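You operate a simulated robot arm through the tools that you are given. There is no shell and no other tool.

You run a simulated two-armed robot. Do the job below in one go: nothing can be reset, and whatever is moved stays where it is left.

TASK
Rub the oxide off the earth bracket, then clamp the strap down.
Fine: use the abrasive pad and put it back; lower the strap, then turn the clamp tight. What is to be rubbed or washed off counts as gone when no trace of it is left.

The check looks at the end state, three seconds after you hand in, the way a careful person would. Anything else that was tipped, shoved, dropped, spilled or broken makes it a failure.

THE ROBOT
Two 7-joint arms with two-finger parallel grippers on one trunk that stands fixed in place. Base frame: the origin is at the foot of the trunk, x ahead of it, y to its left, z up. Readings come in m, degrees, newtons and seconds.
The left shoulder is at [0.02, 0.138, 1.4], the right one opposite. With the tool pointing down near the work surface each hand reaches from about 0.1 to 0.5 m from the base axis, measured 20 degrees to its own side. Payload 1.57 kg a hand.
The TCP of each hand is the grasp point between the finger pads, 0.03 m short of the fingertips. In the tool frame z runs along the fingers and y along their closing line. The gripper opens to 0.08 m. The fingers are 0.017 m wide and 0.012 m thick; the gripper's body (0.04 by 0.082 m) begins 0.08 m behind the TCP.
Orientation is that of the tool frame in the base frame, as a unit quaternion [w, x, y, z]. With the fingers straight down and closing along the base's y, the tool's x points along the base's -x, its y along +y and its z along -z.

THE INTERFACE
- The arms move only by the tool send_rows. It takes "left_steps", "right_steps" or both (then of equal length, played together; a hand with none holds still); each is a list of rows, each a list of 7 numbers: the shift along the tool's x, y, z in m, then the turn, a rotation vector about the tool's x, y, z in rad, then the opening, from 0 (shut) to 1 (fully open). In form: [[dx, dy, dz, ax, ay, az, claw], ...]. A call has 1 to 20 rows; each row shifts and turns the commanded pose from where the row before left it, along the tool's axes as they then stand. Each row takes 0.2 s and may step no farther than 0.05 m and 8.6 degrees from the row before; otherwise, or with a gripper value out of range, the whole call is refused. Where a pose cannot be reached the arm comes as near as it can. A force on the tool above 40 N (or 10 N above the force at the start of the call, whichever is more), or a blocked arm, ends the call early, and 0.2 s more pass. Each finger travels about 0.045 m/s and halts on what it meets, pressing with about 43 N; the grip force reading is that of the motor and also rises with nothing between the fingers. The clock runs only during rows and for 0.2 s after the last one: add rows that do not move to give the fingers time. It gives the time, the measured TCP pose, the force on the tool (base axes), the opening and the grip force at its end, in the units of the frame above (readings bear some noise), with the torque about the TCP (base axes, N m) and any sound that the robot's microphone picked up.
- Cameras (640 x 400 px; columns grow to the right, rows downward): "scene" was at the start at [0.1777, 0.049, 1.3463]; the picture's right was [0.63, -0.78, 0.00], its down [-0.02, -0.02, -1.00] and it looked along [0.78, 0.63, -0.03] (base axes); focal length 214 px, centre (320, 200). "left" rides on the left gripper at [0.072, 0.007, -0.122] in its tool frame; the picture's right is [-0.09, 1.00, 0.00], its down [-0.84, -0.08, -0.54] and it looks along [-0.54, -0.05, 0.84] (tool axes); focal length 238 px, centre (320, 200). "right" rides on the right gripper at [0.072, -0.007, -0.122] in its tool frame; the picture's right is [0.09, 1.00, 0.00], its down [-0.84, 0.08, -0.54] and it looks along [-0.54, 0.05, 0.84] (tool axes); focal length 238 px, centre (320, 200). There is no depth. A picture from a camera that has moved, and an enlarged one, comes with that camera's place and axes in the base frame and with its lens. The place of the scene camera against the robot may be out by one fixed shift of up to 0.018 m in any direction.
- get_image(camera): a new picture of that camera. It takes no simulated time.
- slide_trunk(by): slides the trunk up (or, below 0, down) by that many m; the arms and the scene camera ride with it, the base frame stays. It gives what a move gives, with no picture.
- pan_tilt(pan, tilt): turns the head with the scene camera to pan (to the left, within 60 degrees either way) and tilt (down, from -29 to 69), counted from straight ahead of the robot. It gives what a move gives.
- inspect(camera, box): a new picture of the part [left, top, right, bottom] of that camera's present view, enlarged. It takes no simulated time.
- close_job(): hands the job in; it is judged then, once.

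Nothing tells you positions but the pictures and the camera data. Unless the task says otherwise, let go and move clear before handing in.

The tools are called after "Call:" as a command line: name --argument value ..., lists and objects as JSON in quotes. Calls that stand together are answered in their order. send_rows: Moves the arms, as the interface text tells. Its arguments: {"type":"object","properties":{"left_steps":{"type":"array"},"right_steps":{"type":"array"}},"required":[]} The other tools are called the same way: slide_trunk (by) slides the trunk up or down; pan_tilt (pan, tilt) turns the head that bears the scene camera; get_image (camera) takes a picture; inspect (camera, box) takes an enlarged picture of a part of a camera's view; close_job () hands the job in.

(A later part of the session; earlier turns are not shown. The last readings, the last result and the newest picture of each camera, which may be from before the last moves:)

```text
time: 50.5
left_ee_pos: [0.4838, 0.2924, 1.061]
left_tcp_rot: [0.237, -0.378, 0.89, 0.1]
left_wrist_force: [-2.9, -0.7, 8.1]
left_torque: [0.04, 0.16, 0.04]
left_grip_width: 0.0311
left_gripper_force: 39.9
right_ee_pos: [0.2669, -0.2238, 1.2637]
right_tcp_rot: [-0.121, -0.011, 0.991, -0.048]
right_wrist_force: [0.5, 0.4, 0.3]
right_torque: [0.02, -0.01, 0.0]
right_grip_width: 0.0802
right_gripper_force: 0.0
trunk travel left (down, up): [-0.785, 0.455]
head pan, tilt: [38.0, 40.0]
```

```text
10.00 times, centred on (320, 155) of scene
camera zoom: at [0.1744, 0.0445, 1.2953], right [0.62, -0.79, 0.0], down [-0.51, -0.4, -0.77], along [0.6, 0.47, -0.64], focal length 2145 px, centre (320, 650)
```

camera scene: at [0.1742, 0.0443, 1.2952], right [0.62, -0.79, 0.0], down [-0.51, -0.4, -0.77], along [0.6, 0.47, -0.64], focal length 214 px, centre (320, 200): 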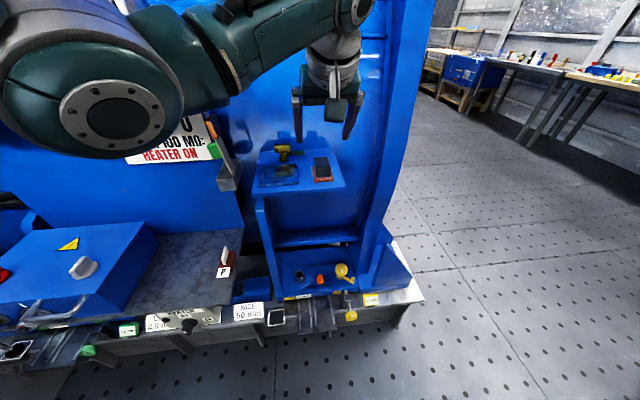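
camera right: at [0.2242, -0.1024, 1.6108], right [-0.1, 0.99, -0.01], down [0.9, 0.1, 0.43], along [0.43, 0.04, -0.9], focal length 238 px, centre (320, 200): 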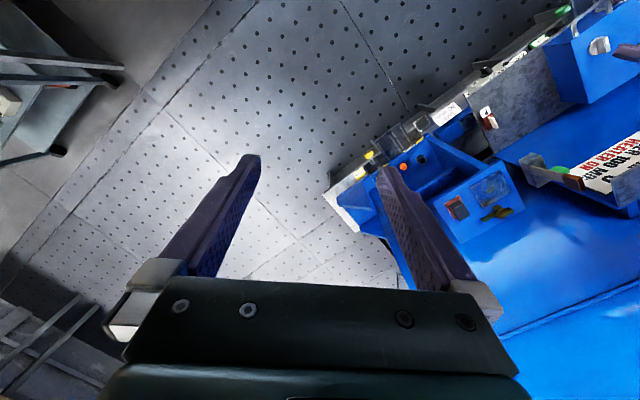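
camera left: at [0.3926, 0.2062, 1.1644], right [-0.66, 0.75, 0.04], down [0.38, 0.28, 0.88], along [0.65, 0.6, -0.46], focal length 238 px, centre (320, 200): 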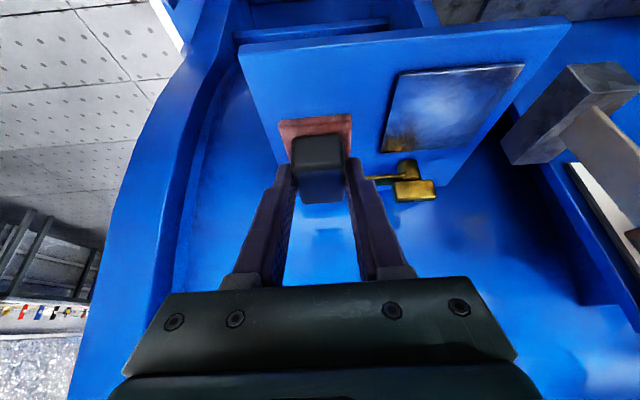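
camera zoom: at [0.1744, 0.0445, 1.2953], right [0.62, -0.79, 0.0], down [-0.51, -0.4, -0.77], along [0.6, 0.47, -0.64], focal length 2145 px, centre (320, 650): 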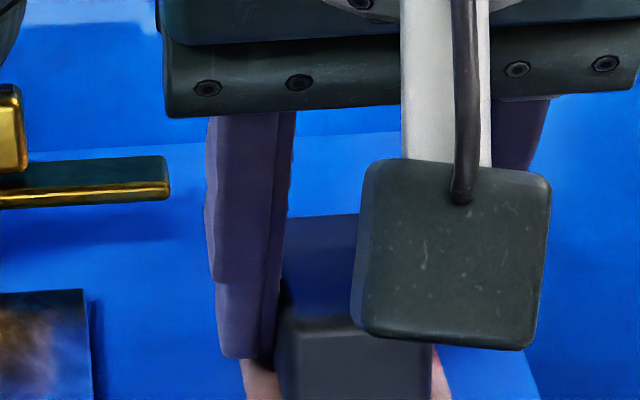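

The pad is seated on the shelf. I relieve the pressure and open the fingers.

Call:
send_rows --left_steps '[[-0.0003, 0, -0.0004, 0, 0, 0, 0], [0, 0, 0, 0, 0, 0, 0.45], [0, 0, 0, 0, 0, 0, 0.6], [0, 0, 0, 0, 0, 0, 0.8], [0, 0, 0, 0, 0, 0, 1], [0, 0, 0, 0, 0, 0, 1], [-0.005, 0, -0.0087, 0, 0, 0, 1], [-0.01, 0, -0.0174, 0, 0, 0, 1], [-0.01, 0, -0.0174, 0, 0, 0, 1], [-0.01, 0, -0.0174, 0, 0, 0, 1], [0, 0, 0, 0, 0, 0, 1]]'

Call:
get_image --camera "left"

Call:
inspect --camera "scene" --box '[256, 130, 352, 190]'

```text
time: 52.9
left_ee_pos: [0.483, 0.2913, 1.1318]
left_tcp_rot: [0.236, -0.376, 0.891, 0.098]
left_wrist_force: [-0.3, 0.3, -1.1]
left_torque: [-0.02, 0.0, -0.01]
left_grip_width: 0.0798
left_gripper_force: 0.0
right_ee_pos: [0.2658, -0.2233, 1.2634]
right_tcp_rot: [-0.121, -0.012, 0.991, -0.047]
right_wrist_force: [-0.6, -0.3, -0.1]
right_torque: [-0.02, -0.01, 0.02]
right_grip_width: 0.0801
right_gripper_force: 0.0
trunk travel left (down, up): [-0.785, 0.455]
head pan, tilt: [38.0, 40.0]
```

```text
taken
camera left: at [0.3938, 0.2078, 1.2017], right [-0.66, 0.75, 0.04], down [0.38, 0.28, 0.88], along [0.65, 0.6, -0.46], focal length 238 px, centre (320, 200)
```

left: 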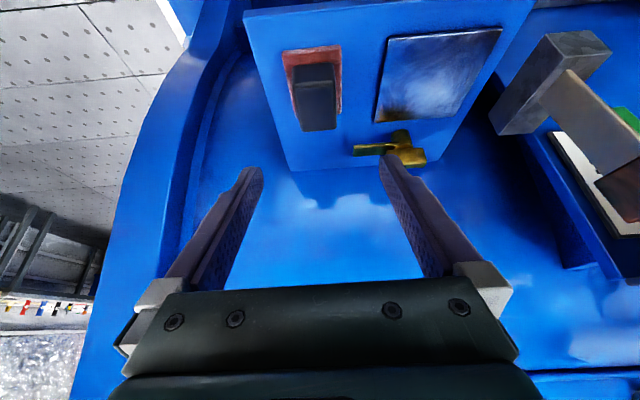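

```text
6.67 times, centred on (304, 160) of scene
camera zoom: at [0.1742, 0.0443, 1.2952], right [0.62, -0.79, 0.0], down [-0.51, -0.4, -0.77], along [0.6, 0.47, -0.64], focal length 1430 px, centre (427, 467)
```

zoom: 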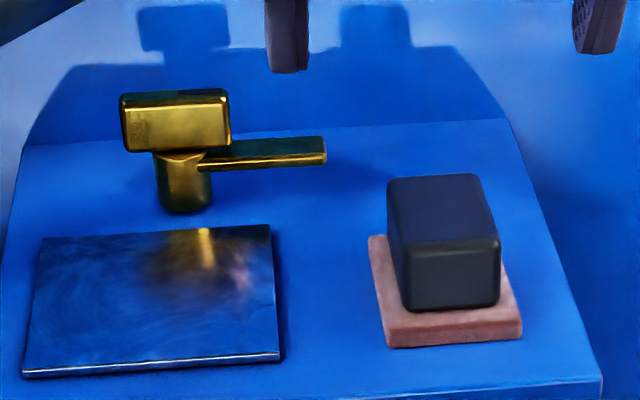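

The pad is back at its place. Now I study the clamp and strap closely.

Call:
inspect --camera "scene" --box '[270, 140, 310, 165]'

Call:
inspect --camera "left" --box '[344, 122, 440, 182]'

```text
16.00 times, centred on (290, 152) of scene
camera zoom: at [0.1742, 0.0443, 1.2952], right [0.62, -0.79, 0.0], down [-0.51, -0.4, -0.77], along [0.6, 0.47, -0.64], focal length 3432 px, centre (800, 960)
```

zoom: 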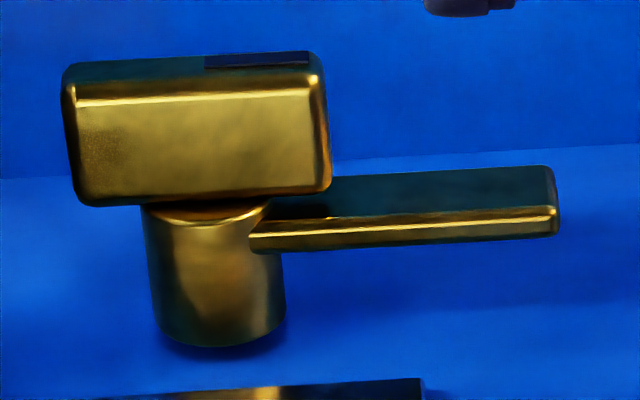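

```text
6.67 times, centred on (392, 152) of left
camera zoom: at [0.3938, 0.2078, 1.2017], right [-0.66, 0.75, 0.04], down [0.38, 0.28, 0.88], along [0.65, 0.6, -0.46], focal length 1589 px, centre (-160, 520)
```

zoom: 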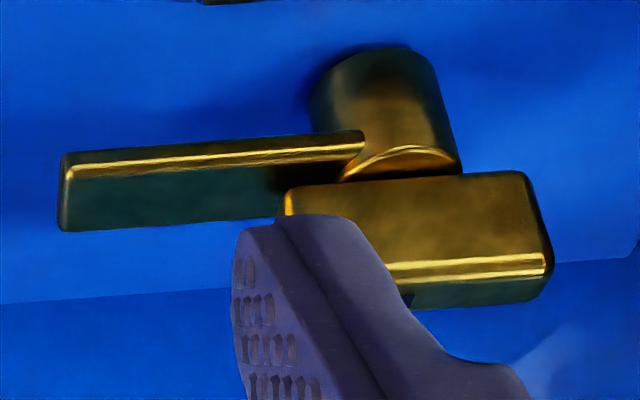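

The strap isn't obvious yet, so I also look at the grey block with the tan bar left of the shelf, and at the surroundings.

Call:
inspect --camera "scene" --box '[180, 105, 276, 195]'

Call:
inspect --camera "left" --box '[460, 10, 640, 250]'

Call:
inspect --camera "scene" --box '[230, 130, 420, 330]'

```text
4.44 times, centred on (228, 150) of scene
camera zoom: at [0.1742, 0.0443, 1.2952], right [0.62, -0.79, 0.0], down [-0.51, -0.4, -0.77], along [0.6, 0.47, -0.64], focal length 953 px, centre (729, 422)
```

zoom: 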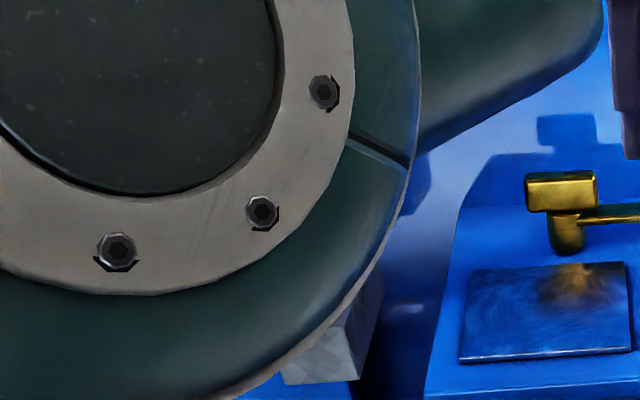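

```text
1.67 times, centred on (550, 130) of left
camera zoom: at [0.3938, 0.2078, 1.2017], right [-0.66, 0.75, 0.04], down [0.38, 0.28, 0.88], along [0.65, 0.6, -0.46], focal length 397 px, centre (-63, 317)
```

zoom: 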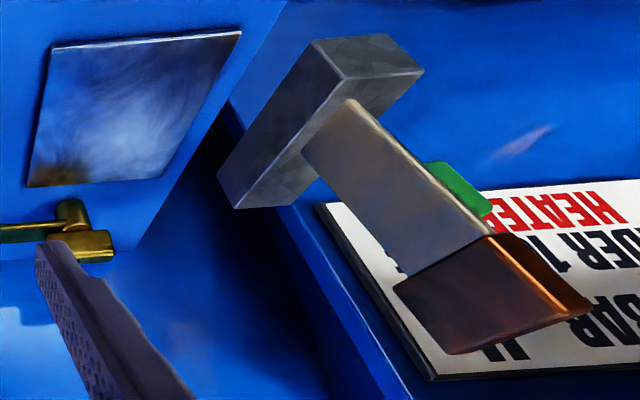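

```text
2.00 times, centred on (325, 230) of scene
camera zoom: at [0.1742, 0.0443, 1.2952], right [0.62, -0.79, 0.0], down [-0.51, -0.4, -0.77], along [0.6, 0.47, -0.64], focal length 429 px, centre (310, 140)
```

zoom: 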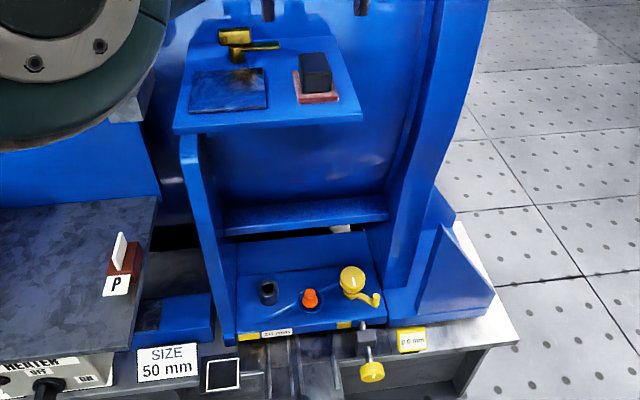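

Now I understand: the grey block just left of the plate carries an upright strap (tan bar with a copper shoe and a green tab) hinged so it can swing down to the right onto the plate; the brass arm with the T-bar is the clamp that turns over it. I pull back and left a little for better views of the strap.

Call:
send_rows --left_steps '[[0.0144, 0.02, -0.0151, 0, 0, 0, 1], [0.0144, 0.02, -0.0151, 0, 0, 0, 1], [0.0144, 0.02, -0.0151, 0, 0, 0, 1], [0, 0, 0, 0, 0, 0, 1], [0, 0, 0, 0, 0, 0, 1]]'

Call:
get_image --camera "left"

Call:
inspect --camera "left" --box '[420, 20, 600, 260]'

Call:
get_image --camera "scene"

```text
time: 54.1
left_ee_pos: [0.3982, 0.2888, 1.1489]
left_tcp_rot: [0.235, -0.377, 0.89, 0.099]
left_wrist_force: [-0.4, -0.2, 0.3]
left_torque: [0.01, 0.01, 0.01]
left_grip_width: 0.0799
left_gripper_force: 0.0
right_ee_pos: [0.2661, -0.2257, 1.2637]
right_tcp_rot: [-0.121, -0.011, 0.991, -0.047]
right_wrist_force: [0.0, -0.5, -0.6]
right_torque: [-0.02, 0.07, 0.02]
right_grip_width: 0.0803
right_gripper_force: 0.0
trunk travel left (down, up): [-0.785, 0.455]
head pan, tilt: [38.0, 40.0]
```

```text
taken
camera left: at [0.3097, 0.2064, 1.2193], right [-0.66, 0.75, 0.04], down [0.38, 0.28, 0.88], along [0.65, 0.6, -0.47], focal length 238 px, centre (320, 200)
```

left: 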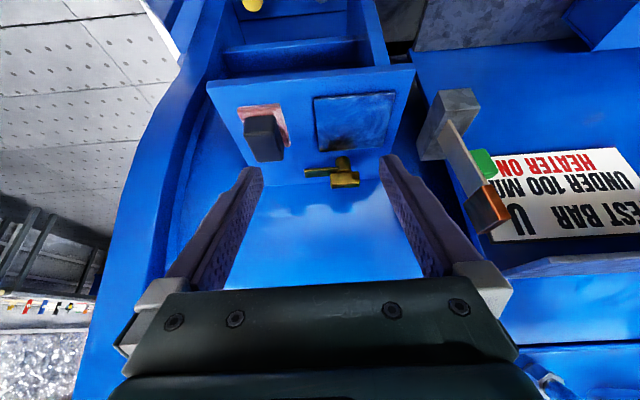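

```text
1.67 times, centred on (510, 140) of left
camera zoom: at [0.3097, 0.2064, 1.2193], right [-0.66, 0.75, 0.04], down [0.38, 0.28, 0.88], along [0.65, 0.6, -0.47], focal length 397 px, centre (3, 300)
```

zoom: 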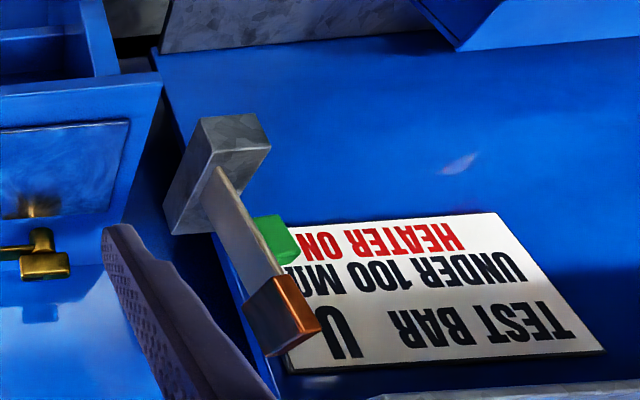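

```text
taken
camera scene: at [0.1742, 0.0443, 1.2952], right [0.62, -0.79, 0.0], down [-0.51, -0.4, -0.77], along [0.6, 0.47, -0.64], focal length 214 px, centre (320, 200)
```

scene: 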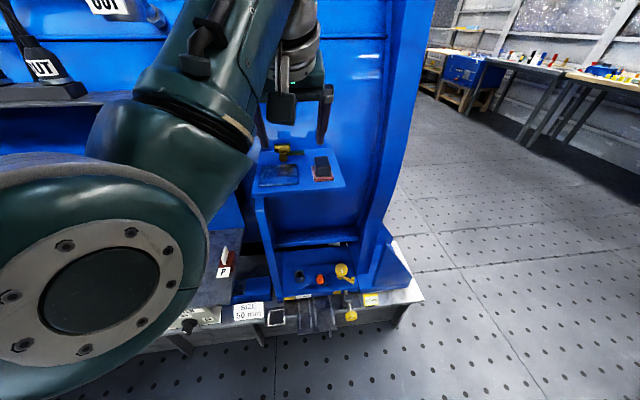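

The strap stands upright at about F-side centre of the plate: copper shoe at z 1.12–1.155, its right face becomes the bottom when it swings right onto the plate. I close the fingers and move left, staying in front of the strap, to get to its left side.

Call:
send_rows --left_steps '[[-0.0018, 0.03, -0.0031, 0, 0, 0, 0.5], [-0.0018, 0.03, -0.0031, 0, 0, 0, 0], [-0.0018, 0.03, -0.0031, 0, 0, 0, 0], [-0.0018, 0.03, -0.0031, 0, 0, 0, 0], [-0.0018, 0.03, -0.0031, 0, 0, 0, 0], [0, 0.025, 0, 0, 0, 0, 0], [0, 0, 0, 0, 0, 0, 0], [0, 0, 0, 0, 0, 0, 0]]'

Call:
get_image --camera "left"

Call:
get_image --camera "scene"

```text
time: 55.9
left_ee_pos: [0.2715, 0.4128, 1.1666]
left_tcp_rot: [0.235, -0.377, 0.89, 0.1]
left_wrist_force: [-0.2, 0.5, 1.4]
left_torque: [-0.04, 0.03, 0.01]
left_grip_width: 0.0001
left_gripper_force: 21.3
right_ee_pos: [0.2664, -0.2251, 1.2645]
right_tcp_rot: [-0.121, -0.011, 0.991, -0.047]
right_wrist_force: [0.0, 0.9, 0.2]
right_torque: [0.0, 0.0, 0.02]
right_grip_width: 0.0798
right_gripper_force: 0.1
trunk travel left (down, up): [-0.785, 0.455]
head pan, tilt: [38.0, 40.0]
```

```text
taken
camera left: at [0.1829, 0.3284, 1.2368], right [-0.66, 0.75, 0.04], down [0.38, 0.28, 0.88], along [0.65, 0.6, -0.46], focal length 238 px, centre (320, 200)
```

left: 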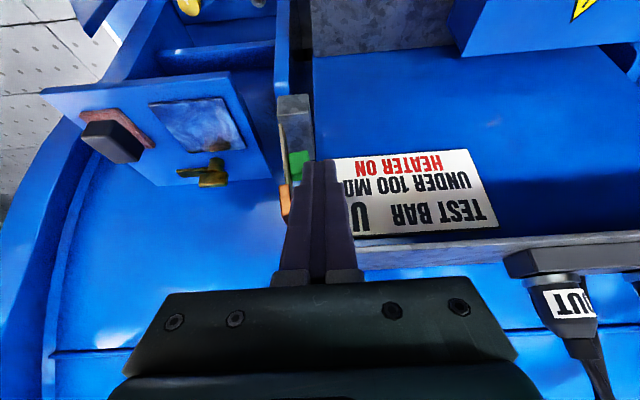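

```text
taken
camera scene: at [0.1742, 0.0443, 1.2952], right [0.62, -0.79, 0.0], down [-0.51, -0.4, -0.77], along [0.6, 0.47, -0.64], focal length 214 px, centre (320, 200)
```

scene: 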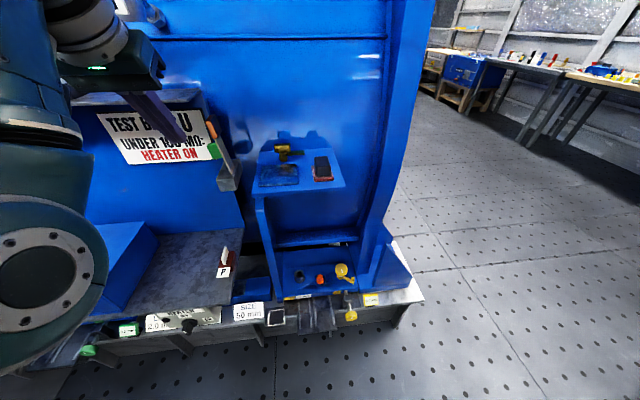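

The hand is left of and in front of the strap. I zoom in from the scene camera to check the strap's shape before advancing.

Call:
inspect --camera "scene" --box '[176, 105, 272, 195]'

Call:
inspect --camera "left" --box '[250, 80, 410, 280]'

```text
4.44 times, centred on (224, 150) of scene
camera zoom: at [0.1742, 0.0443, 1.2952], right [0.62, -0.79, 0.0], down [-0.51, -0.4, -0.77], along [0.6, 0.47, -0.64], focal length 953 px, centre (747, 422)
```

zoom: 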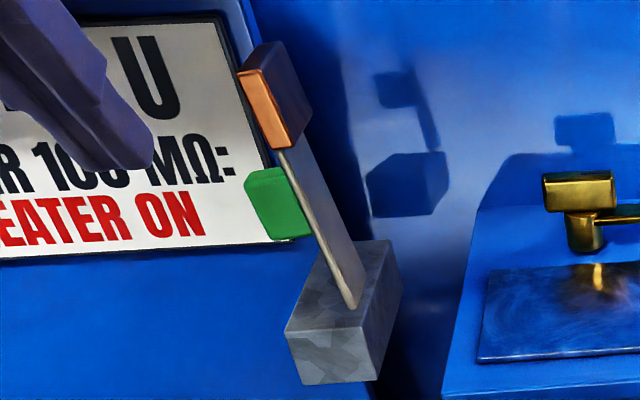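

```text
2.00 times, centred on (330, 180) of left
camera zoom: at [0.1829, 0.3284, 1.2368], right [-0.66, 0.75, 0.04], down [0.38, 0.28, 0.88], along [0.65, 0.6, -0.46], focal length 477 px, centre (300, 240)
```

zoom: 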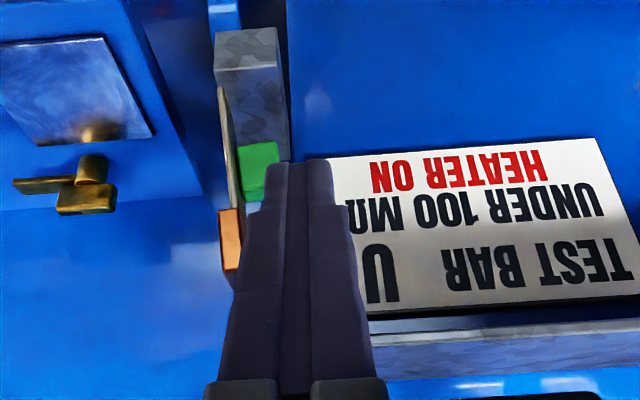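

The geometry agrees: copper shoe between L 0.050 and 0.061, the green tab lower. I advance with closed fingers to the left side of the copper shoe, tips above the green tab.

Call:
send_rows --left_steps '[[-0.0211, 0, 0.0121, 0, 0, 0, 0], [-0.0211, 0, 0.0121, 0, 0, 0, 0], [-0.0211, 0, 0.0121, 0, 0, 0, 0], [0, 0, 0, 0, 0, 0, 0], [0, 0, 0, 0, 0, 0, 0]]'

Call:
get_image --camera "left"

Call:
inspect --camera "scene" --box '[176, 95, 272, 155]'

```text
time: 57.1
left_ee_pos: [0.3223, 0.4625, 1.1628]
left_tcp_rot: [0.231, -0.378, 0.891, 0.098]
left_wrist_force: [-8.7, -9.9, -5.8]
left_torque: [0.19, -0.07, -0.1]
left_grip_width: 0.0
left_gripper_force: 21.0
right_ee_pos: [0.2646, -0.2263, 1.2632]
right_tcp_rot: [-0.122, -0.012, 0.991, -0.049]
right_wrist_force: [-0.6, 0.2, 0.6]
right_torque: [0.03, 0.01, -0.02]
right_grip_width: 0.08
right_gripper_force: 0.0
trunk travel left (down, up): [-0.785, 0.455]
head pan, tilt: [38.0, 40.0]
```

```text
taken
camera left: at [0.2318, 0.3796, 1.2342], right [-0.66, 0.75, 0.04], down [0.38, 0.28, 0.88], along [0.65, 0.6, -0.47], focal length 238 px, centre (320, 200)
```

left: 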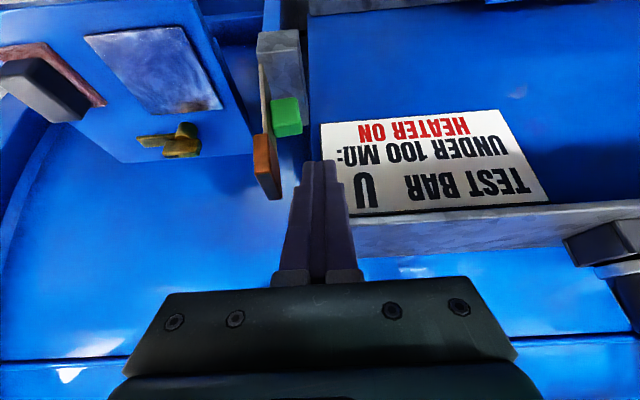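

```text
6.67 times, centred on (224, 125) of scene
camera zoom: at [0.1732, 0.0432, 1.2947], right [0.62, -0.79, 0.0], down [-0.51, -0.4, -0.76], along [0.6, 0.47, -0.64], focal length 1430 px, centre (960, 700)
```

zoom: 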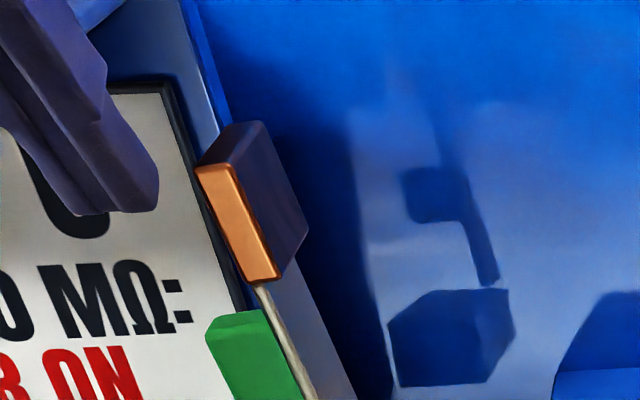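

The fingertips lightly touched the sign behind. I back off 12 mm at once and check that it is undisturbed.

Call:
send_rows --left_steps '[[0.0104, 0, -0.006, 0, 0, 0, 0], [0, 0, 0, 0, 0, 0, 0]]'

Call:
get_image --camera "left"

Call:
inspect --camera "scene" --box '[96, 75, 256, 175]'

```text
time: 57.7
left_ee_pos: [0.3143, 0.4557, 1.1654]
left_tcp_rot: [0.237, -0.378, 0.89, 0.1]
left_wrist_force: [0.6, -0.9, 0.1]
left_torque: [0.0, 0.04, -0.01]
left_grip_width: 0.0001
left_gripper_force: 21.0
right_ee_pos: [0.2656, -0.2251, 1.2632]
right_tcp_rot: [-0.121, -0.011, 0.991, -0.047]
right_wrist_force: [0.2, 0.9, 0.3]
right_torque: [0.02, -0.02, 0.0]
right_grip_width: 0.08
right_gripper_force: 0.0
trunk travel left (down, up): [-0.785, 0.455]
head pan, tilt: [38.0, 40.0]
```

```text
taken
camera left: at [0.2253, 0.3721, 1.2365], right [-0.66, 0.75, 0.04], down [0.37, 0.28, 0.89], along [0.65, 0.6, -0.46], focal length 238 px, centre (320, 200)
```

left: 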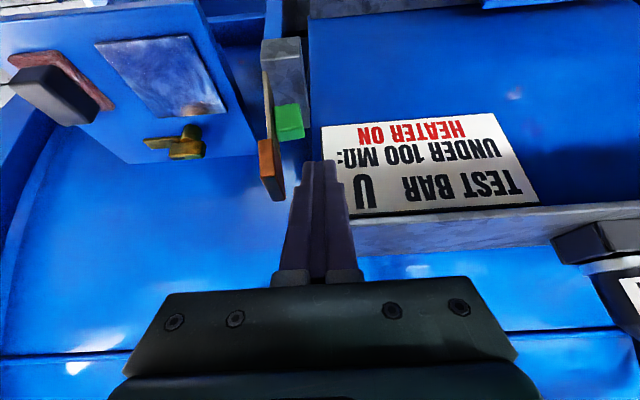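

```text
4.00 times, centred on (176, 125) of scene
camera zoom: at [0.1742, 0.0443, 1.2952], right [0.62, -0.79, 0.0], down [-0.51, -0.4, -0.77], along [0.6, 0.47, -0.64], focal length 858 px, centre (896, 500)
```

zoom: 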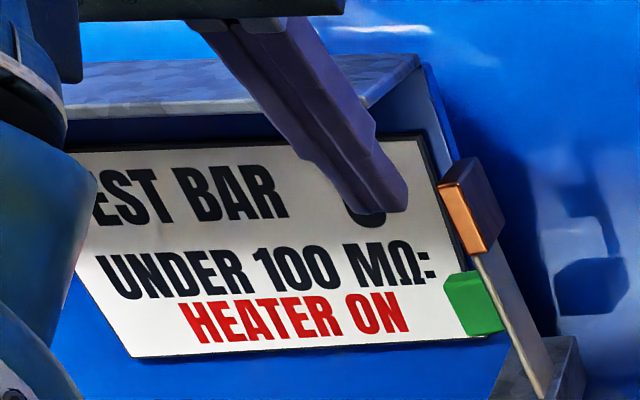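

The sign is fixed and undisturbed. Now I push the strap's shoe gently to the right along its arc, the first 30 degrees.

Call:
send_rows --left_steps '[[0, -0.0095, 0, 0, 0, 0, 0], [0, -0.009, 0, 0, 0, 0, 0], [0.0007, -0.0137, 0.0013, 0, 0, 0, 0], [0.0007, -0.0137, 0.0013, 0, 0, 0, 0], [0.002, -0.0129, 0.0035, 0, 0, 0, 0], [0.0025, -0.013, 0.0043, 0, 0, 0, 0], [0, 0, 0, 0, 0, 0, 0]]'

Call:
get_image --camera "left"

Call:
inspect --camera "scene" --box '[160, 95, 320, 195]'

```text
time: 59.3
left_ee_pos: [0.3664, 0.4048, 1.1537]
left_tcp_rot: [0.235, -0.377, 0.891, 0.099]
left_wrist_force: [0.1, 0.3, -0.2]
left_torque: [0.0, -0.01, 0.01]
left_grip_width: 0.0
left_gripper_force: 21.6
right_ee_pos: [0.2663, -0.2243, 1.2642]
right_tcp_rot: [-0.121, -0.011, 0.991, -0.048]
right_wrist_force: [0.2, 0.1, -0.4]
right_torque: [-0.01, -0.02, -0.03]
right_grip_width: 0.0799
right_gripper_force: 0.1
trunk travel left (down, up): [-0.785, 0.455]
head pan, tilt: [38.0, 40.0]
```

```text
taken
camera left: at [0.2776, 0.3224, 1.225], right [-0.66, 0.75, 0.04], down [0.38, 0.28, 0.88], along [0.65, 0.6, -0.47], focal length 238 px, centre (320, 200)
```

left: 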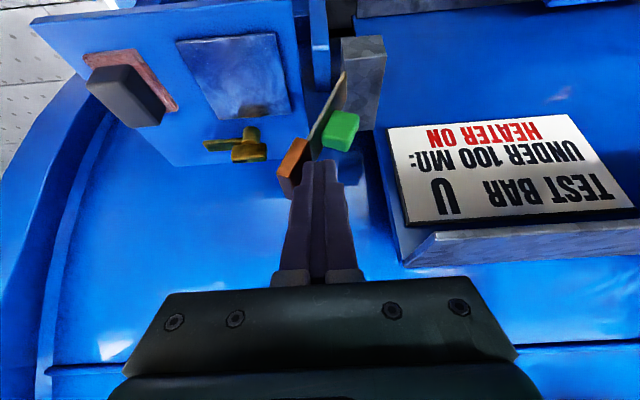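

```text
4.00 times, centred on (240, 145) of scene
camera zoom: at [0.1742, 0.0443, 1.2951], right [0.62, -0.79, 0.0], down [-0.51, -0.4, -0.77], along [0.6, 0.47, -0.64], focal length 858 px, centre (640, 420)
```

zoom: 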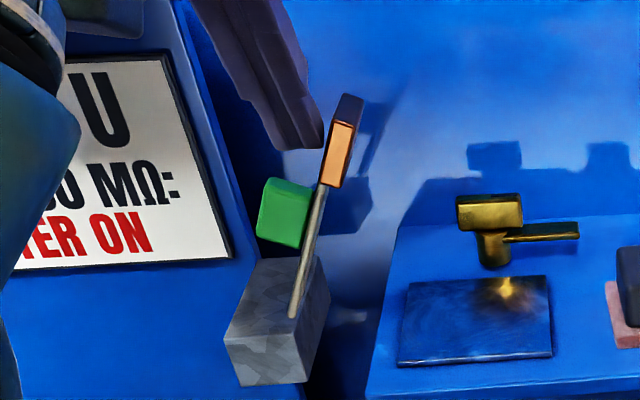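

The strap swings smoothly and stays where it's pushed. I continue to about 60 degrees.

Call:
send_rows --left_steps '[[0.004, -0.0108, 0.0069, 0, 0, 0, 0], [0.004, -0.0108, 0.0069, 0, 0, 0, 0], [0.0051, -0.009, 0.0089, 0, 0, 0, 0], [0.0051, -0.009, 0.0089, 0, 0, 0, 0], [0, 0, 0, 0, 0, 0, 0]]'

Call:
get_image --camera "left"

Call:
inspect --camera "scene" --box '[180, 95, 340, 195]'

```text
time: 60.5
left_ee_pos: [0.3943, 0.3784, 1.1166]
left_tcp_rot: [0.235, -0.377, 0.891, 0.099]
left_wrist_force: [0.2, 0.7, 0.8]
left_torque: [-0.01, -0.01, -0.01]
left_grip_width: 0.0001
left_gripper_force: 21.1
right_ee_pos: [0.2664, -0.224, 1.2642]
right_tcp_rot: [-0.121, -0.01, 0.991, -0.047]
right_wrist_force: [0.0, 0.1, 0.3]
right_torque: [-0.02, 0.04, 0.0]
right_grip_width: 0.0799
right_gripper_force: 0.0
trunk travel left (down, up): [-0.785, 0.455]
head pan, tilt: [38.0, 40.0]
```

```text
taken
camera left: at [0.3054, 0.2944, 1.1877], right [-0.66, 0.75, 0.04], down [0.38, 0.28, 0.88], along [0.65, 0.6, -0.46], focal length 238 px, centre (320, 200)
```

left: 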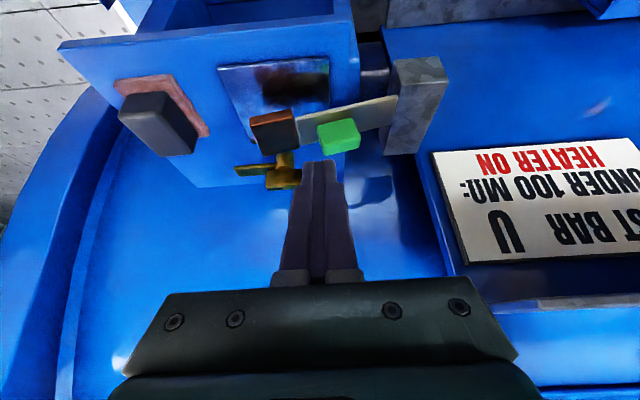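

```text
4.00 times, centred on (260, 145) of scene
camera zoom: at [0.1742, 0.0443, 1.2951], right [0.62, -0.79, 0.0], down [-0.51, -0.4, -0.77], along [0.6, 0.47, -0.64], focal length 858 px, centre (560, 420)
```

zoom: 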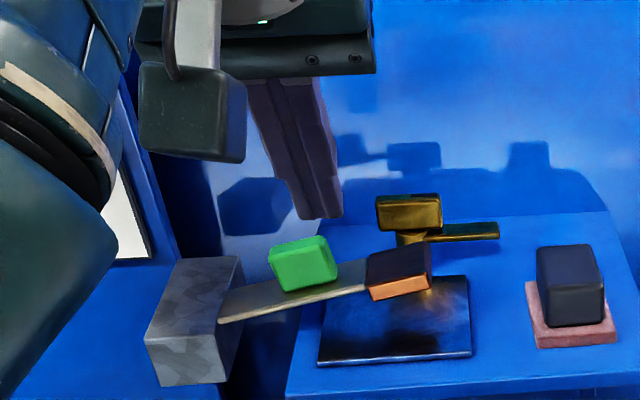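

The strap has gone on ahead of the fingers and is nearly down. I wait briefly and look whether it is still moving.

Call:
send_rows --left_steps '[[0, 0, 0, 0, 0, 0, 0], [0, 0, 0, 0, 0, 0, 0]]'

Call:
inspect --camera "scene" --box '[210, 140, 306, 200]'

Call:
inspect --camera "left" --box '[220, 50, 420, 175]'

```text
time: 61.1
left_ee_pos: [0.395, 0.3774, 1.1159]
left_tcp_rot: [0.235, -0.376, 0.891, 0.097]
left_wrist_force: [0.1, -0.5, -0.5]
left_torque: [-0.04, -0.02, -0.02]
left_grip_width: 0.0
left_gripper_force: 20.9
right_ee_pos: [0.266, -0.224, 1.2637]
right_tcp_rot: [-0.121, -0.012, 0.991, -0.047]
right_wrist_force: [-0.8, 0.8, -0.3]
right_torque: [0.02, -0.02, 0.0]
right_grip_width: 0.0799
right_gripper_force: 0.1
trunk travel left (down, up): [-0.785, 0.455]
head pan, tilt: [38.0, 40.0]
```

```text
6.67 times, centred on (258, 170) of scene
camera zoom: at [0.1742, 0.0443, 1.2951], right [0.62, -0.79, 0.0], down [-0.51, -0.4, -0.77], along [0.6, 0.47, -0.64], focal length 1430 px, centre (733, 400)
```

zoom: 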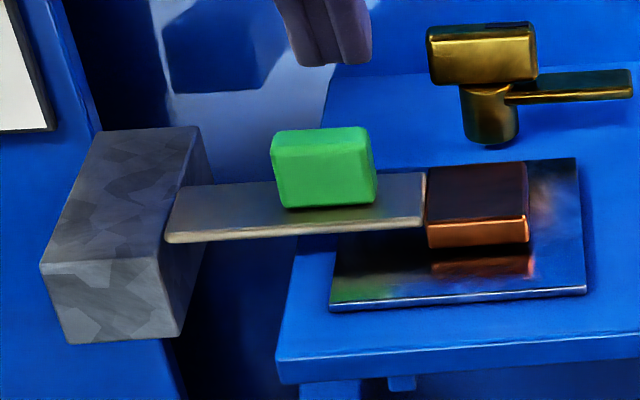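

```text
3.20 times, centred on (320, 112) of left
camera zoom: at [0.3054, 0.2945, 1.1879], right [-0.66, 0.75, 0.04], down [0.38, 0.28, 0.88], along [0.65, 0.6, -0.46], focal length 763 px, centre (320, 480)
```

zoom: 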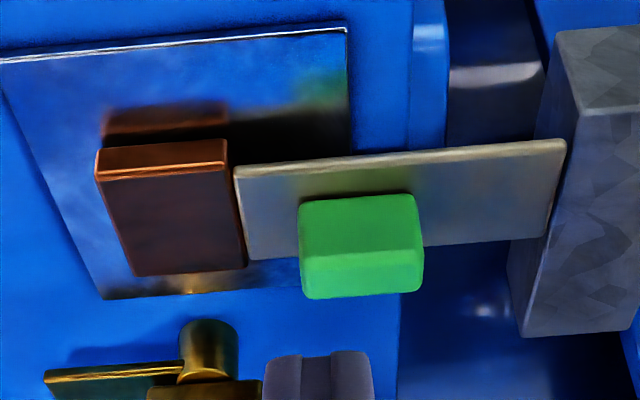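

It is settling slowly; the shoe's reflection suggests it may still hover a little. I raise the hand slightly, wait, and look again.

Call:
send_rows --left_steps '[[0, 0, 0, 0, 0, 0, 0], [0, 0, 0, 0, 0, 0, 0], [0, 0, 0, 0, 0, 0, 0], [0, 0, 0, 0, 0, 0, 0], [0, 0, 0, 0, 0, 0, 0]]'

Call:
inspect --camera "scene" --box '[210, 140, 306, 200]'

Call:
inspect --camera "left" --box '[220, 50, 420, 175]'

```text
time: 62.3
left_ee_pos: [0.3937, 0.3778, 1.1176]
left_tcp_rot: [0.234, -0.377, 0.891, 0.1]
left_wrist_force: [-0.4, 0.0, -0.5]
left_torque: [-0.01, 0.01, 0.03]
left_grip_width: 0.0001
left_gripper_force: 21.6
right_ee_pos: [0.266, -0.2249, 1.2633]
right_tcp_rot: [-0.121, -0.011, 0.991, -0.047]
right_wrist_force: [-0.1, 0.5, 0.5]
right_torque: [-0.02, -0.02, -0.04]
right_grip_width: 0.08
right_gripper_force: 0.0
trunk travel left (down, up): [-0.785, 0.455]
head pan, tilt: [38.0, 40.0]
```

```text
6.67 times, centred on (258, 170) of scene
camera zoom: at [0.1742, 0.0443, 1.2952], right [0.62, -0.79, 0.0], down [-0.51, -0.4, -0.77], along [0.6, 0.47, -0.64], focal length 1430 px, centre (733, 400)
```

zoom: 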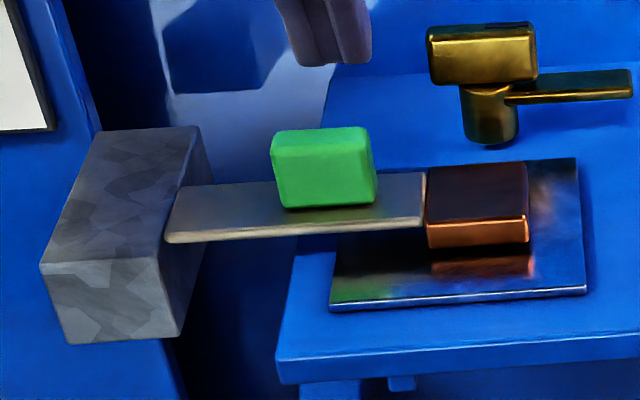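

```text
3.20 times, centred on (320, 112) of left
camera zoom: at [0.3053, 0.2945, 1.1879], right [-0.66, 0.75, 0.04], down [0.38, 0.28, 0.88], along [0.65, 0.6, -0.46], focal length 763 px, centre (320, 480)
```

zoom: 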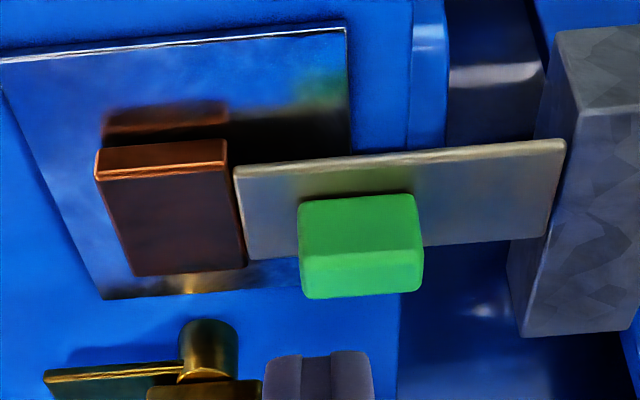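

The strap rests horizontally, with its copper shoe about 2–3 mm above the plate. I place the closed fingertips over the shoe and press it down gently.

Call:
send_rows --left_steps '[[-0.0052, -0.0175, 0.003, 0, 0, 0, 0], [-0.0052, -0.0175, 0.003, 0, 0, 0, 0], [0, 0, 0, 0, 0, 0, 0], [0.0073, 0, 0.0128, 0, 0, 0, 0], [0.0073, 0, 0.0128, 0, 0, 0, 0], [0.0068, 0, 0.0118, 0, 0, 0, 0], [0, 0, 0, 0, 0, 0, 0]]'

Call:
inspect --camera "scene" --box '[210, 130, 306, 190]'

Call:
inspect --camera "left" --box '[240, 70, 440, 195]'

```text
time: 63.9
left_ee_pos: [0.4277, 0.3633, 1.073]
left_tcp_rot: [0.235, -0.377, 0.89, 0.098]
left_wrist_force: [0.3, 0.2, 0.3]
left_torque: [0.0, 0.01, -0.01]
left_grip_width: 0.0
left_gripper_force: 21.2
right_ee_pos: [0.2662, -0.223, 1.2638]
right_tcp_rot: [-0.122, -0.011, 0.991, -0.047]
right_wrist_force: [-0.2, 0.3, -0.7]
right_torque: [0.02, 0.01, 0.02]
right_grip_width: 0.08
right_gripper_force: 0.1
trunk travel left (down, up): [-0.785, 0.455]
head pan, tilt: [38.0, 40.0]
```

```text
6.67 times, centred on (258, 160) of scene
camera zoom: at [0.1742, 0.0443, 1.2951], right [0.62, -0.79, 0.0], down [-0.51, -0.4, -0.77], along [0.6, 0.47, -0.64], focal length 1430 px, centre (733, 467)
```

zoom: 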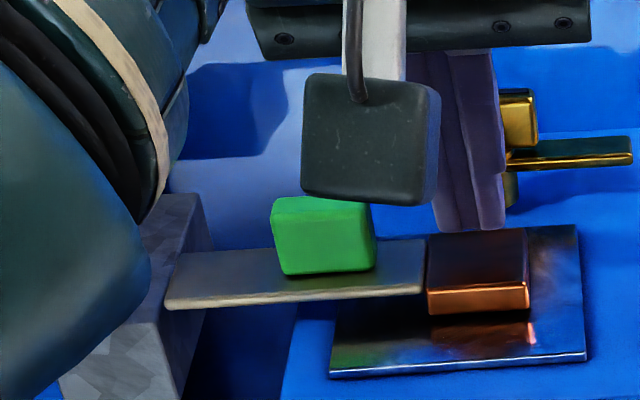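

```text
3.20 times, centred on (340, 132) of left
camera zoom: at [0.3384, 0.2785, 1.1449], right [-0.66, 0.75, 0.04], down [0.38, 0.28, 0.88], along [0.65, 0.6, -0.47], focal length 763 px, centre (256, 416)
```

zoom: 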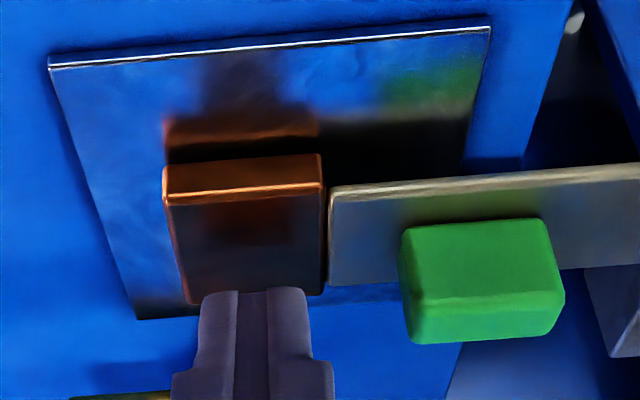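

The fingertips hover just over the shoe. I press down in 1 mm steps.

Call:
send_rows --left_steps '[[0.0005, 0, 0.00087, 0, 0, 0, 0], [0.0005, 0, 0.00087, 0, 0, 0, 0], [0.0005, 0, 0.00087, 0, 0, 0, 0], [0.0005, 0, 0.00087, 0, 0, 0, 0], [0, 0, 0, 0, 0, 0, 0]]'

Call:
inspect --camera "left" --box '[240, 70, 440, 195]'

```text
time: 65.1
left_ee_pos: [0.4267, 0.3621, 1.07]
left_tcp_rot: [0.235, -0.377, 0.89, 0.099]
left_wrist_force: [0.5, -0.7, 0.5]
left_torque: [-0.02, 0.0, 0.01]
left_grip_width: 0.0
left_gripper_force: 20.3
right_ee_pos: [0.2662, -0.2252, 1.2642]
right_tcp_rot: [-0.122, -0.01, 0.991, -0.047]
right_wrist_force: [0.0, -0.2, -0.4]
right_torque: [0.0, 0.02, 0.0]
right_grip_width: 0.0802
right_gripper_force: 0.0
trunk travel left (down, up): [-0.785, 0.455]
head pan, tilt: [38.0, 40.0]
```

```text
3.20 times, centred on (340, 132) of left
camera zoom: at [0.3388, 0.2786, 1.1411], right [-0.66, 0.75, 0.04], down [0.38, 0.28, 0.88], along [0.65, 0.6, -0.47], focal length 763 px, centre (256, 416)
```

zoom: 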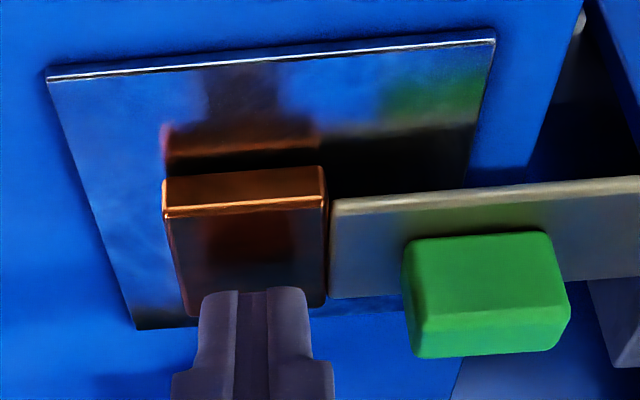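

No contact yet; I continue.

Call:
send_rows --left_steps '[[0.0005, 0, 0.00087, 0, 0, 0, 0], [0.0005, 0, 0.00087, 0, 0, 0, 0], [0, 0, 0, 0, 0, 0, 0]]'

Call:
send_rows --left_steps '[[0.0005, 0, 0.00087, 0, 0, 0, 0], [0.0005, 0, 0.00087, 0, 0, 0, 0], [0, 0, 0, 0, 0, 0, 0]]'

Call:
inspect --camera "left" --box '[240, 70, 440, 195]'

```text
time: 65.9
left_ee_pos: [0.428, 0.3624, 1.0684]
left_tcp_rot: [0.234, -0.377, 0.891, 0.099]
left_wrist_force: [-0.3, -0.3, 0.0]
left_torque: [-0.01, 0.01, -0.01]
left_grip_width: 0.0
left_gripper_force: 21.5
right_ee_pos: [0.2662, -0.2251, 1.2637]
right_tcp_rot: [-0.122, -0.011, 0.991, -0.047]
right_wrist_force: [-0.7, 0.5, -0.5]
right_torque: [0.01, -0.01, -0.01]
right_grip_width: 0.0798
right_gripper_force: 0.0
trunk travel left (down, up): [-0.785, 0.455]
head pan, tilt: [38.0, 40.0]
```

```text
time: 66.7
left_ee_pos: [0.43, 0.3628, 1.067]
left_tcp_rot: [0.237, -0.376, 0.89, 0.099]
left_wrist_force: [-2.3, -2.6, 9.8]
left_torque: [-0.05, 0.01, 0.04]
left_grip_width: 0.0001
left_gripper_force: 21.2
right_ee_pos: [0.2657, -0.225, 1.2635]
right_tcp_rot: [-0.121, -0.011, 0.991, -0.048]
right_wrist_force: [0.8, 0.2, -0.3]
right_torque: [0.03, -0.02, -0.03]
right_grip_width: 0.08
right_gripper_force: 0.0
trunk travel left (down, up): [-0.785, 0.455]
head pan, tilt: [38.0, 40.0]
```

```text
3.20 times, centred on (340, 132) of left
camera zoom: at [0.3397, 0.2792, 1.1377], right [-0.66, 0.75, 0.04], down [0.37, 0.28, 0.89], along [0.65, 0.6, -0.46], focal length 763 px, centre (256, 416)
```

zoom: 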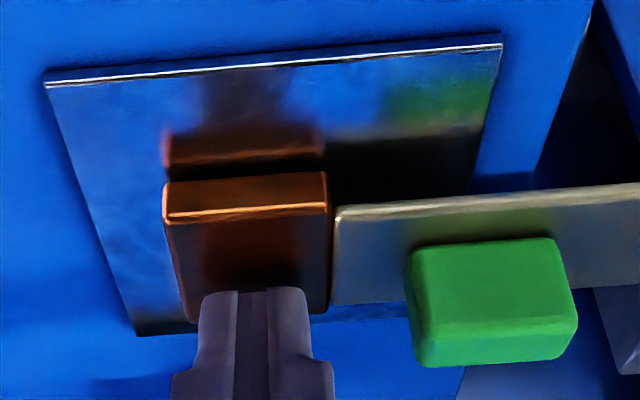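

The shoe resists at 10 N. I press one more millimetre to see whether it's at its stop.

Call:
send_rows --left_steps '[[0.0005, 0, 0.00087, 0, 0, 0, 0], [0, 0, 0, 0, 0, 0, 0], [0, 0, 0, 0, 0, 0, 0]]'

Call:
inspect --camera "left" --box '[240, 70, 440, 195]'

```text
time: 67.5
left_ee_pos: [0.4281, 0.3631, 1.0676]
left_tcp_rot: [0.236, -0.378, 0.89, 0.099]
left_wrist_force: [-5.2, -5.9, 22.5]
left_torque: [-0.07, 0.09, 0.06]
left_grip_width: 0.0
left_gripper_force: 20.9
right_ee_pos: [0.2677, -0.2249, 1.2631]
right_tcp_rot: [-0.121, -0.011, 0.991, -0.048]
right_wrist_force: [0.2, 0.3, 0.4]
right_torque: [-0.01, 0.0, -0.03]
right_grip_width: 0.0801
right_gripper_force: 0.0
trunk travel left (down, up): [-0.785, 0.455]
head pan, tilt: [38.0, 40.0]
```

```text
3.20 times, centred on (340, 132) of left
camera zoom: at [0.34, 0.2795, 1.1372], right [-0.66, 0.75, 0.04], down [0.37, 0.28, 0.89], along [0.65, 0.6, -0.46], focal length 763 px, centre (256, 416)
```

zoom: 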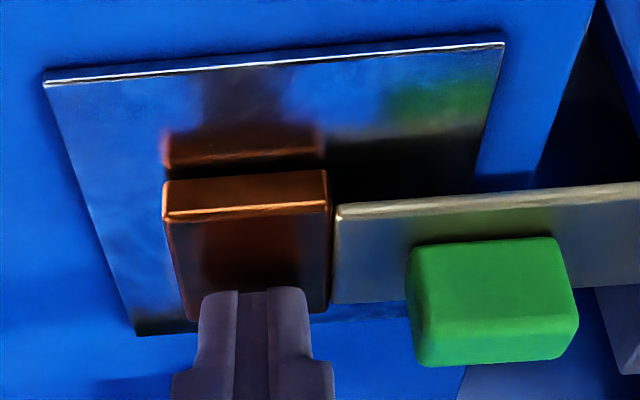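

The shoe is solid at 22 N: the strap is fully down at its stop. I lift off, tilt the hand further forward (40 degrees) and rise, so I can lower the trunk and reach the clamp.

Call:
send_rows --left_steps '[[-0.005, 0, -0.0087, 0, 0, 0, 0], [-0.0125, 0, -0.0217, 0, 0, 0, 0], [-0.0125, 0, -0.0217, 0, 0, 0, 0], [-0.0175, 0, -0.0304, 0, 0, 0, 0], [-0.0175, 0, -0.0304, 0, 0, 0, 0], [0, 0, 0, 0, -0.0875, 0, 0], [0, 0, 0, 0, -0.0875, 0, 0], [0, 0, 0, 0, 0, 0, 0], [0, 0, 0, 0, 0, 0, 0]]'

Call:
inspect --camera "scene" --box '[210, 130, 338, 210]'

Call:
get_image --camera "scene"

```text
time: 69.5
left_ee_pos: [0.4284, 0.3629, 1.1952]
left_tcp_rot: [0.312, -0.366, 0.867, 0.131]
left_wrist_force: [-0.2, 0.0, -0.2]
left_torque: [0.02, 0.01, 0.05]
left_grip_width: 0.0002
left_gripper_force: 21.0
right_ee_pos: [0.2652, -0.2247, 1.2632]
right_tcp_rot: [-0.121, -0.011, 0.991, -0.047]
right_wrist_force: [1.7, 0.7, -0.4]
right_torque: [0.05, -0.01, 0.01]
right_grip_width: 0.0798
right_gripper_force: 0.0
trunk travel left (down, up): [-0.785, 0.455]
head pan, tilt: [38.0, 40.0]
```

```text
5.00 times, centred on (274, 170) of scene
camera zoom: at [0.1742, 0.0443, 1.2952], right [0.62, -0.79, 0.0], down [-0.51, -0.4, -0.77], along [0.6, 0.47, -0.64], focal length 1072 px, centre (550, 350)
```

zoom: 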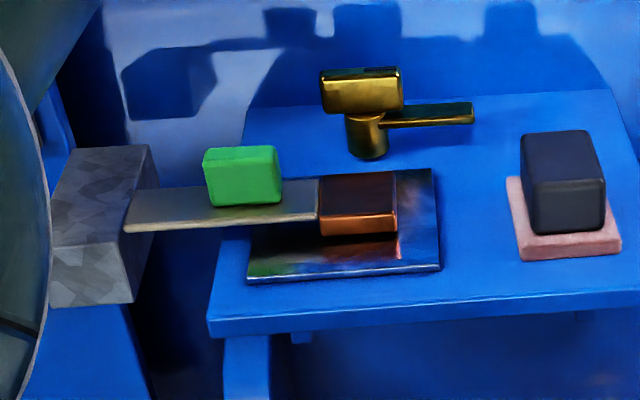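

```text
taken
camera scene: at [0.1742, 0.0443, 1.2952], right [0.62, -0.79, 0.0], down [-0.51, -0.4, -0.77], along [0.6, 0.47, -0.64], focal length 214 px, centre (320, 200)
```

scene: 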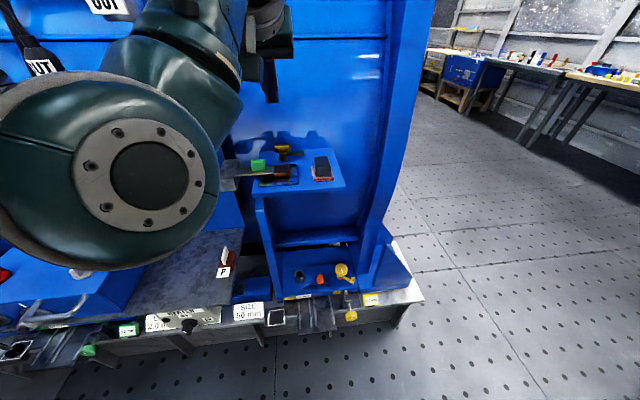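

The strap lies flat over the plate. I look at the clamp from the hand camera at this flatter angle.

Call:
get_image --camera "left"

Call:
inspect --camera "left" --box '[200, 0, 360, 100]'

```text
taken
camera left: at [0.3322, 0.2722, 1.2442], right [-0.67, 0.74, 0.06], down [0.26, 0.16, 0.95], along [0.7, 0.65, -0.3], focal length 238 px, centre (320, 200)
```

left: 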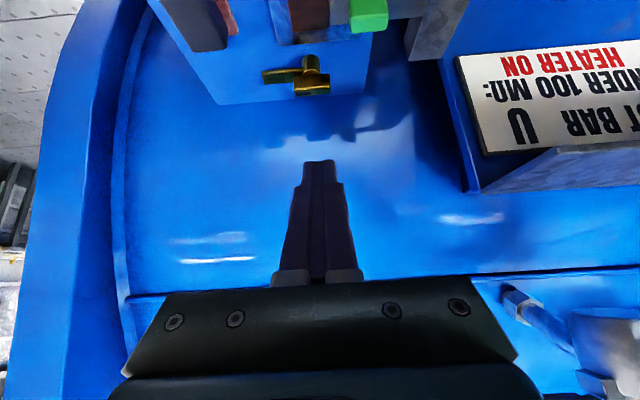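

```text
4.00 times, centred on (280, 50) of left
camera zoom: at [0.3322, 0.2722, 1.2442], right [-0.67, 0.74, 0.06], down [0.26, 0.16, 0.95], along [0.7, 0.65, -0.3], focal length 953 px, centre (480, 800)
```

zoom: 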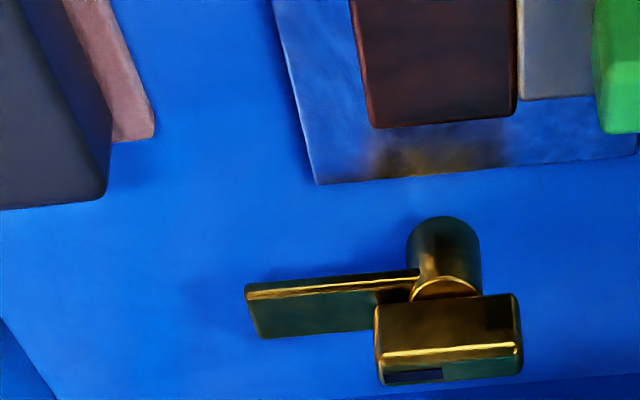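

Arm and T-bar geometry: axis near F 0.634, L −0.060; T-bar z 1.040–1.055. Pushing the T-bar's left end away from me turns it clockwise, swinging the brass arm towards the shoe. I bring the closed fingertips in front of the T-bar's left end.

Call:
send_rows --left_steps '[[0.0117, 0.0067, 0.0314, 0, 0, 0, 0], [0.0117, 0.0067, 0.0314, 0, 0, 0, 0], [0.0117, 0.0067, 0.0314, 0, 0, 0, 0], [0, 0, 0, 0, 0, 0, 0], [0.0104, 0, 0.0125, 0, 0, 0, 0], [0.0104, 0, 0.0125, 0, 0, 0, 0], [0, 0, 0, 0, 0, 0, 0]]'

Call:
get_image --camera "left"

Call:
inspect --camera "scene" --box '[242, 125, 322, 175]'

```text
time: 71.1
left_ee_pos: [0.4357, 0.4012, 1.0673]
left_tcp_rot: [0.312, -0.367, 0.866, 0.131]
left_wrist_force: [1.1, 0.3, 0.4]
left_torque: [0.0, 0.02, 0.0]
left_grip_width: 0.0001
left_gripper_force: 21.3
right_ee_pos: [0.2665, -0.2234, 1.263]
right_tcp_rot: [-0.121, -0.011, 0.991, -0.048]
right_wrist_force: [0.3, 0.5, 0.0]
right_torque: [0.0, 0.05, 0.0]
right_grip_width: 0.0799
right_gripper_force: 0.0
trunk travel left (down, up): [-0.785, 0.455]
head pan, tilt: [38.0, 40.0]
```

```text
taken
camera left: at [0.3403, 0.3097, 1.1165], right [-0.67, 0.74, 0.06], down [0.26, 0.16, 0.95], along [0.7, 0.65, -0.3], focal length 238 px, centre (320, 200)
```

left: 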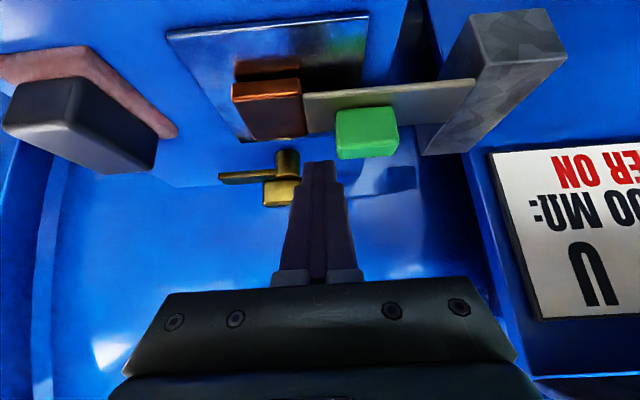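

```text
8.00 times, centred on (282, 150) of scene
camera zoom: at [0.1742, 0.0443, 1.2951], right [0.62, -0.79, 0.0], down [-0.51, -0.4, -0.77], along [0.6, 0.47, -0.64], focal length 1716 px, centre (624, 600)
```

zoom: 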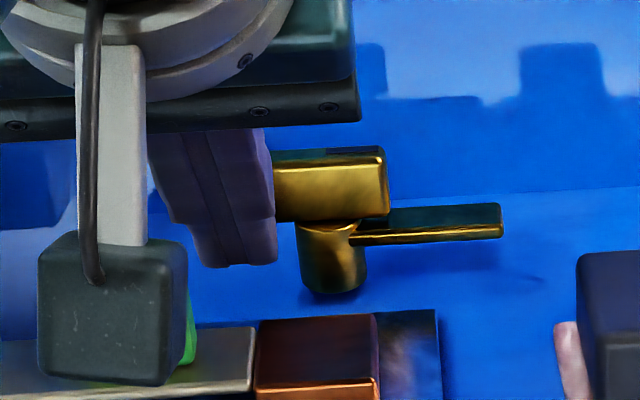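

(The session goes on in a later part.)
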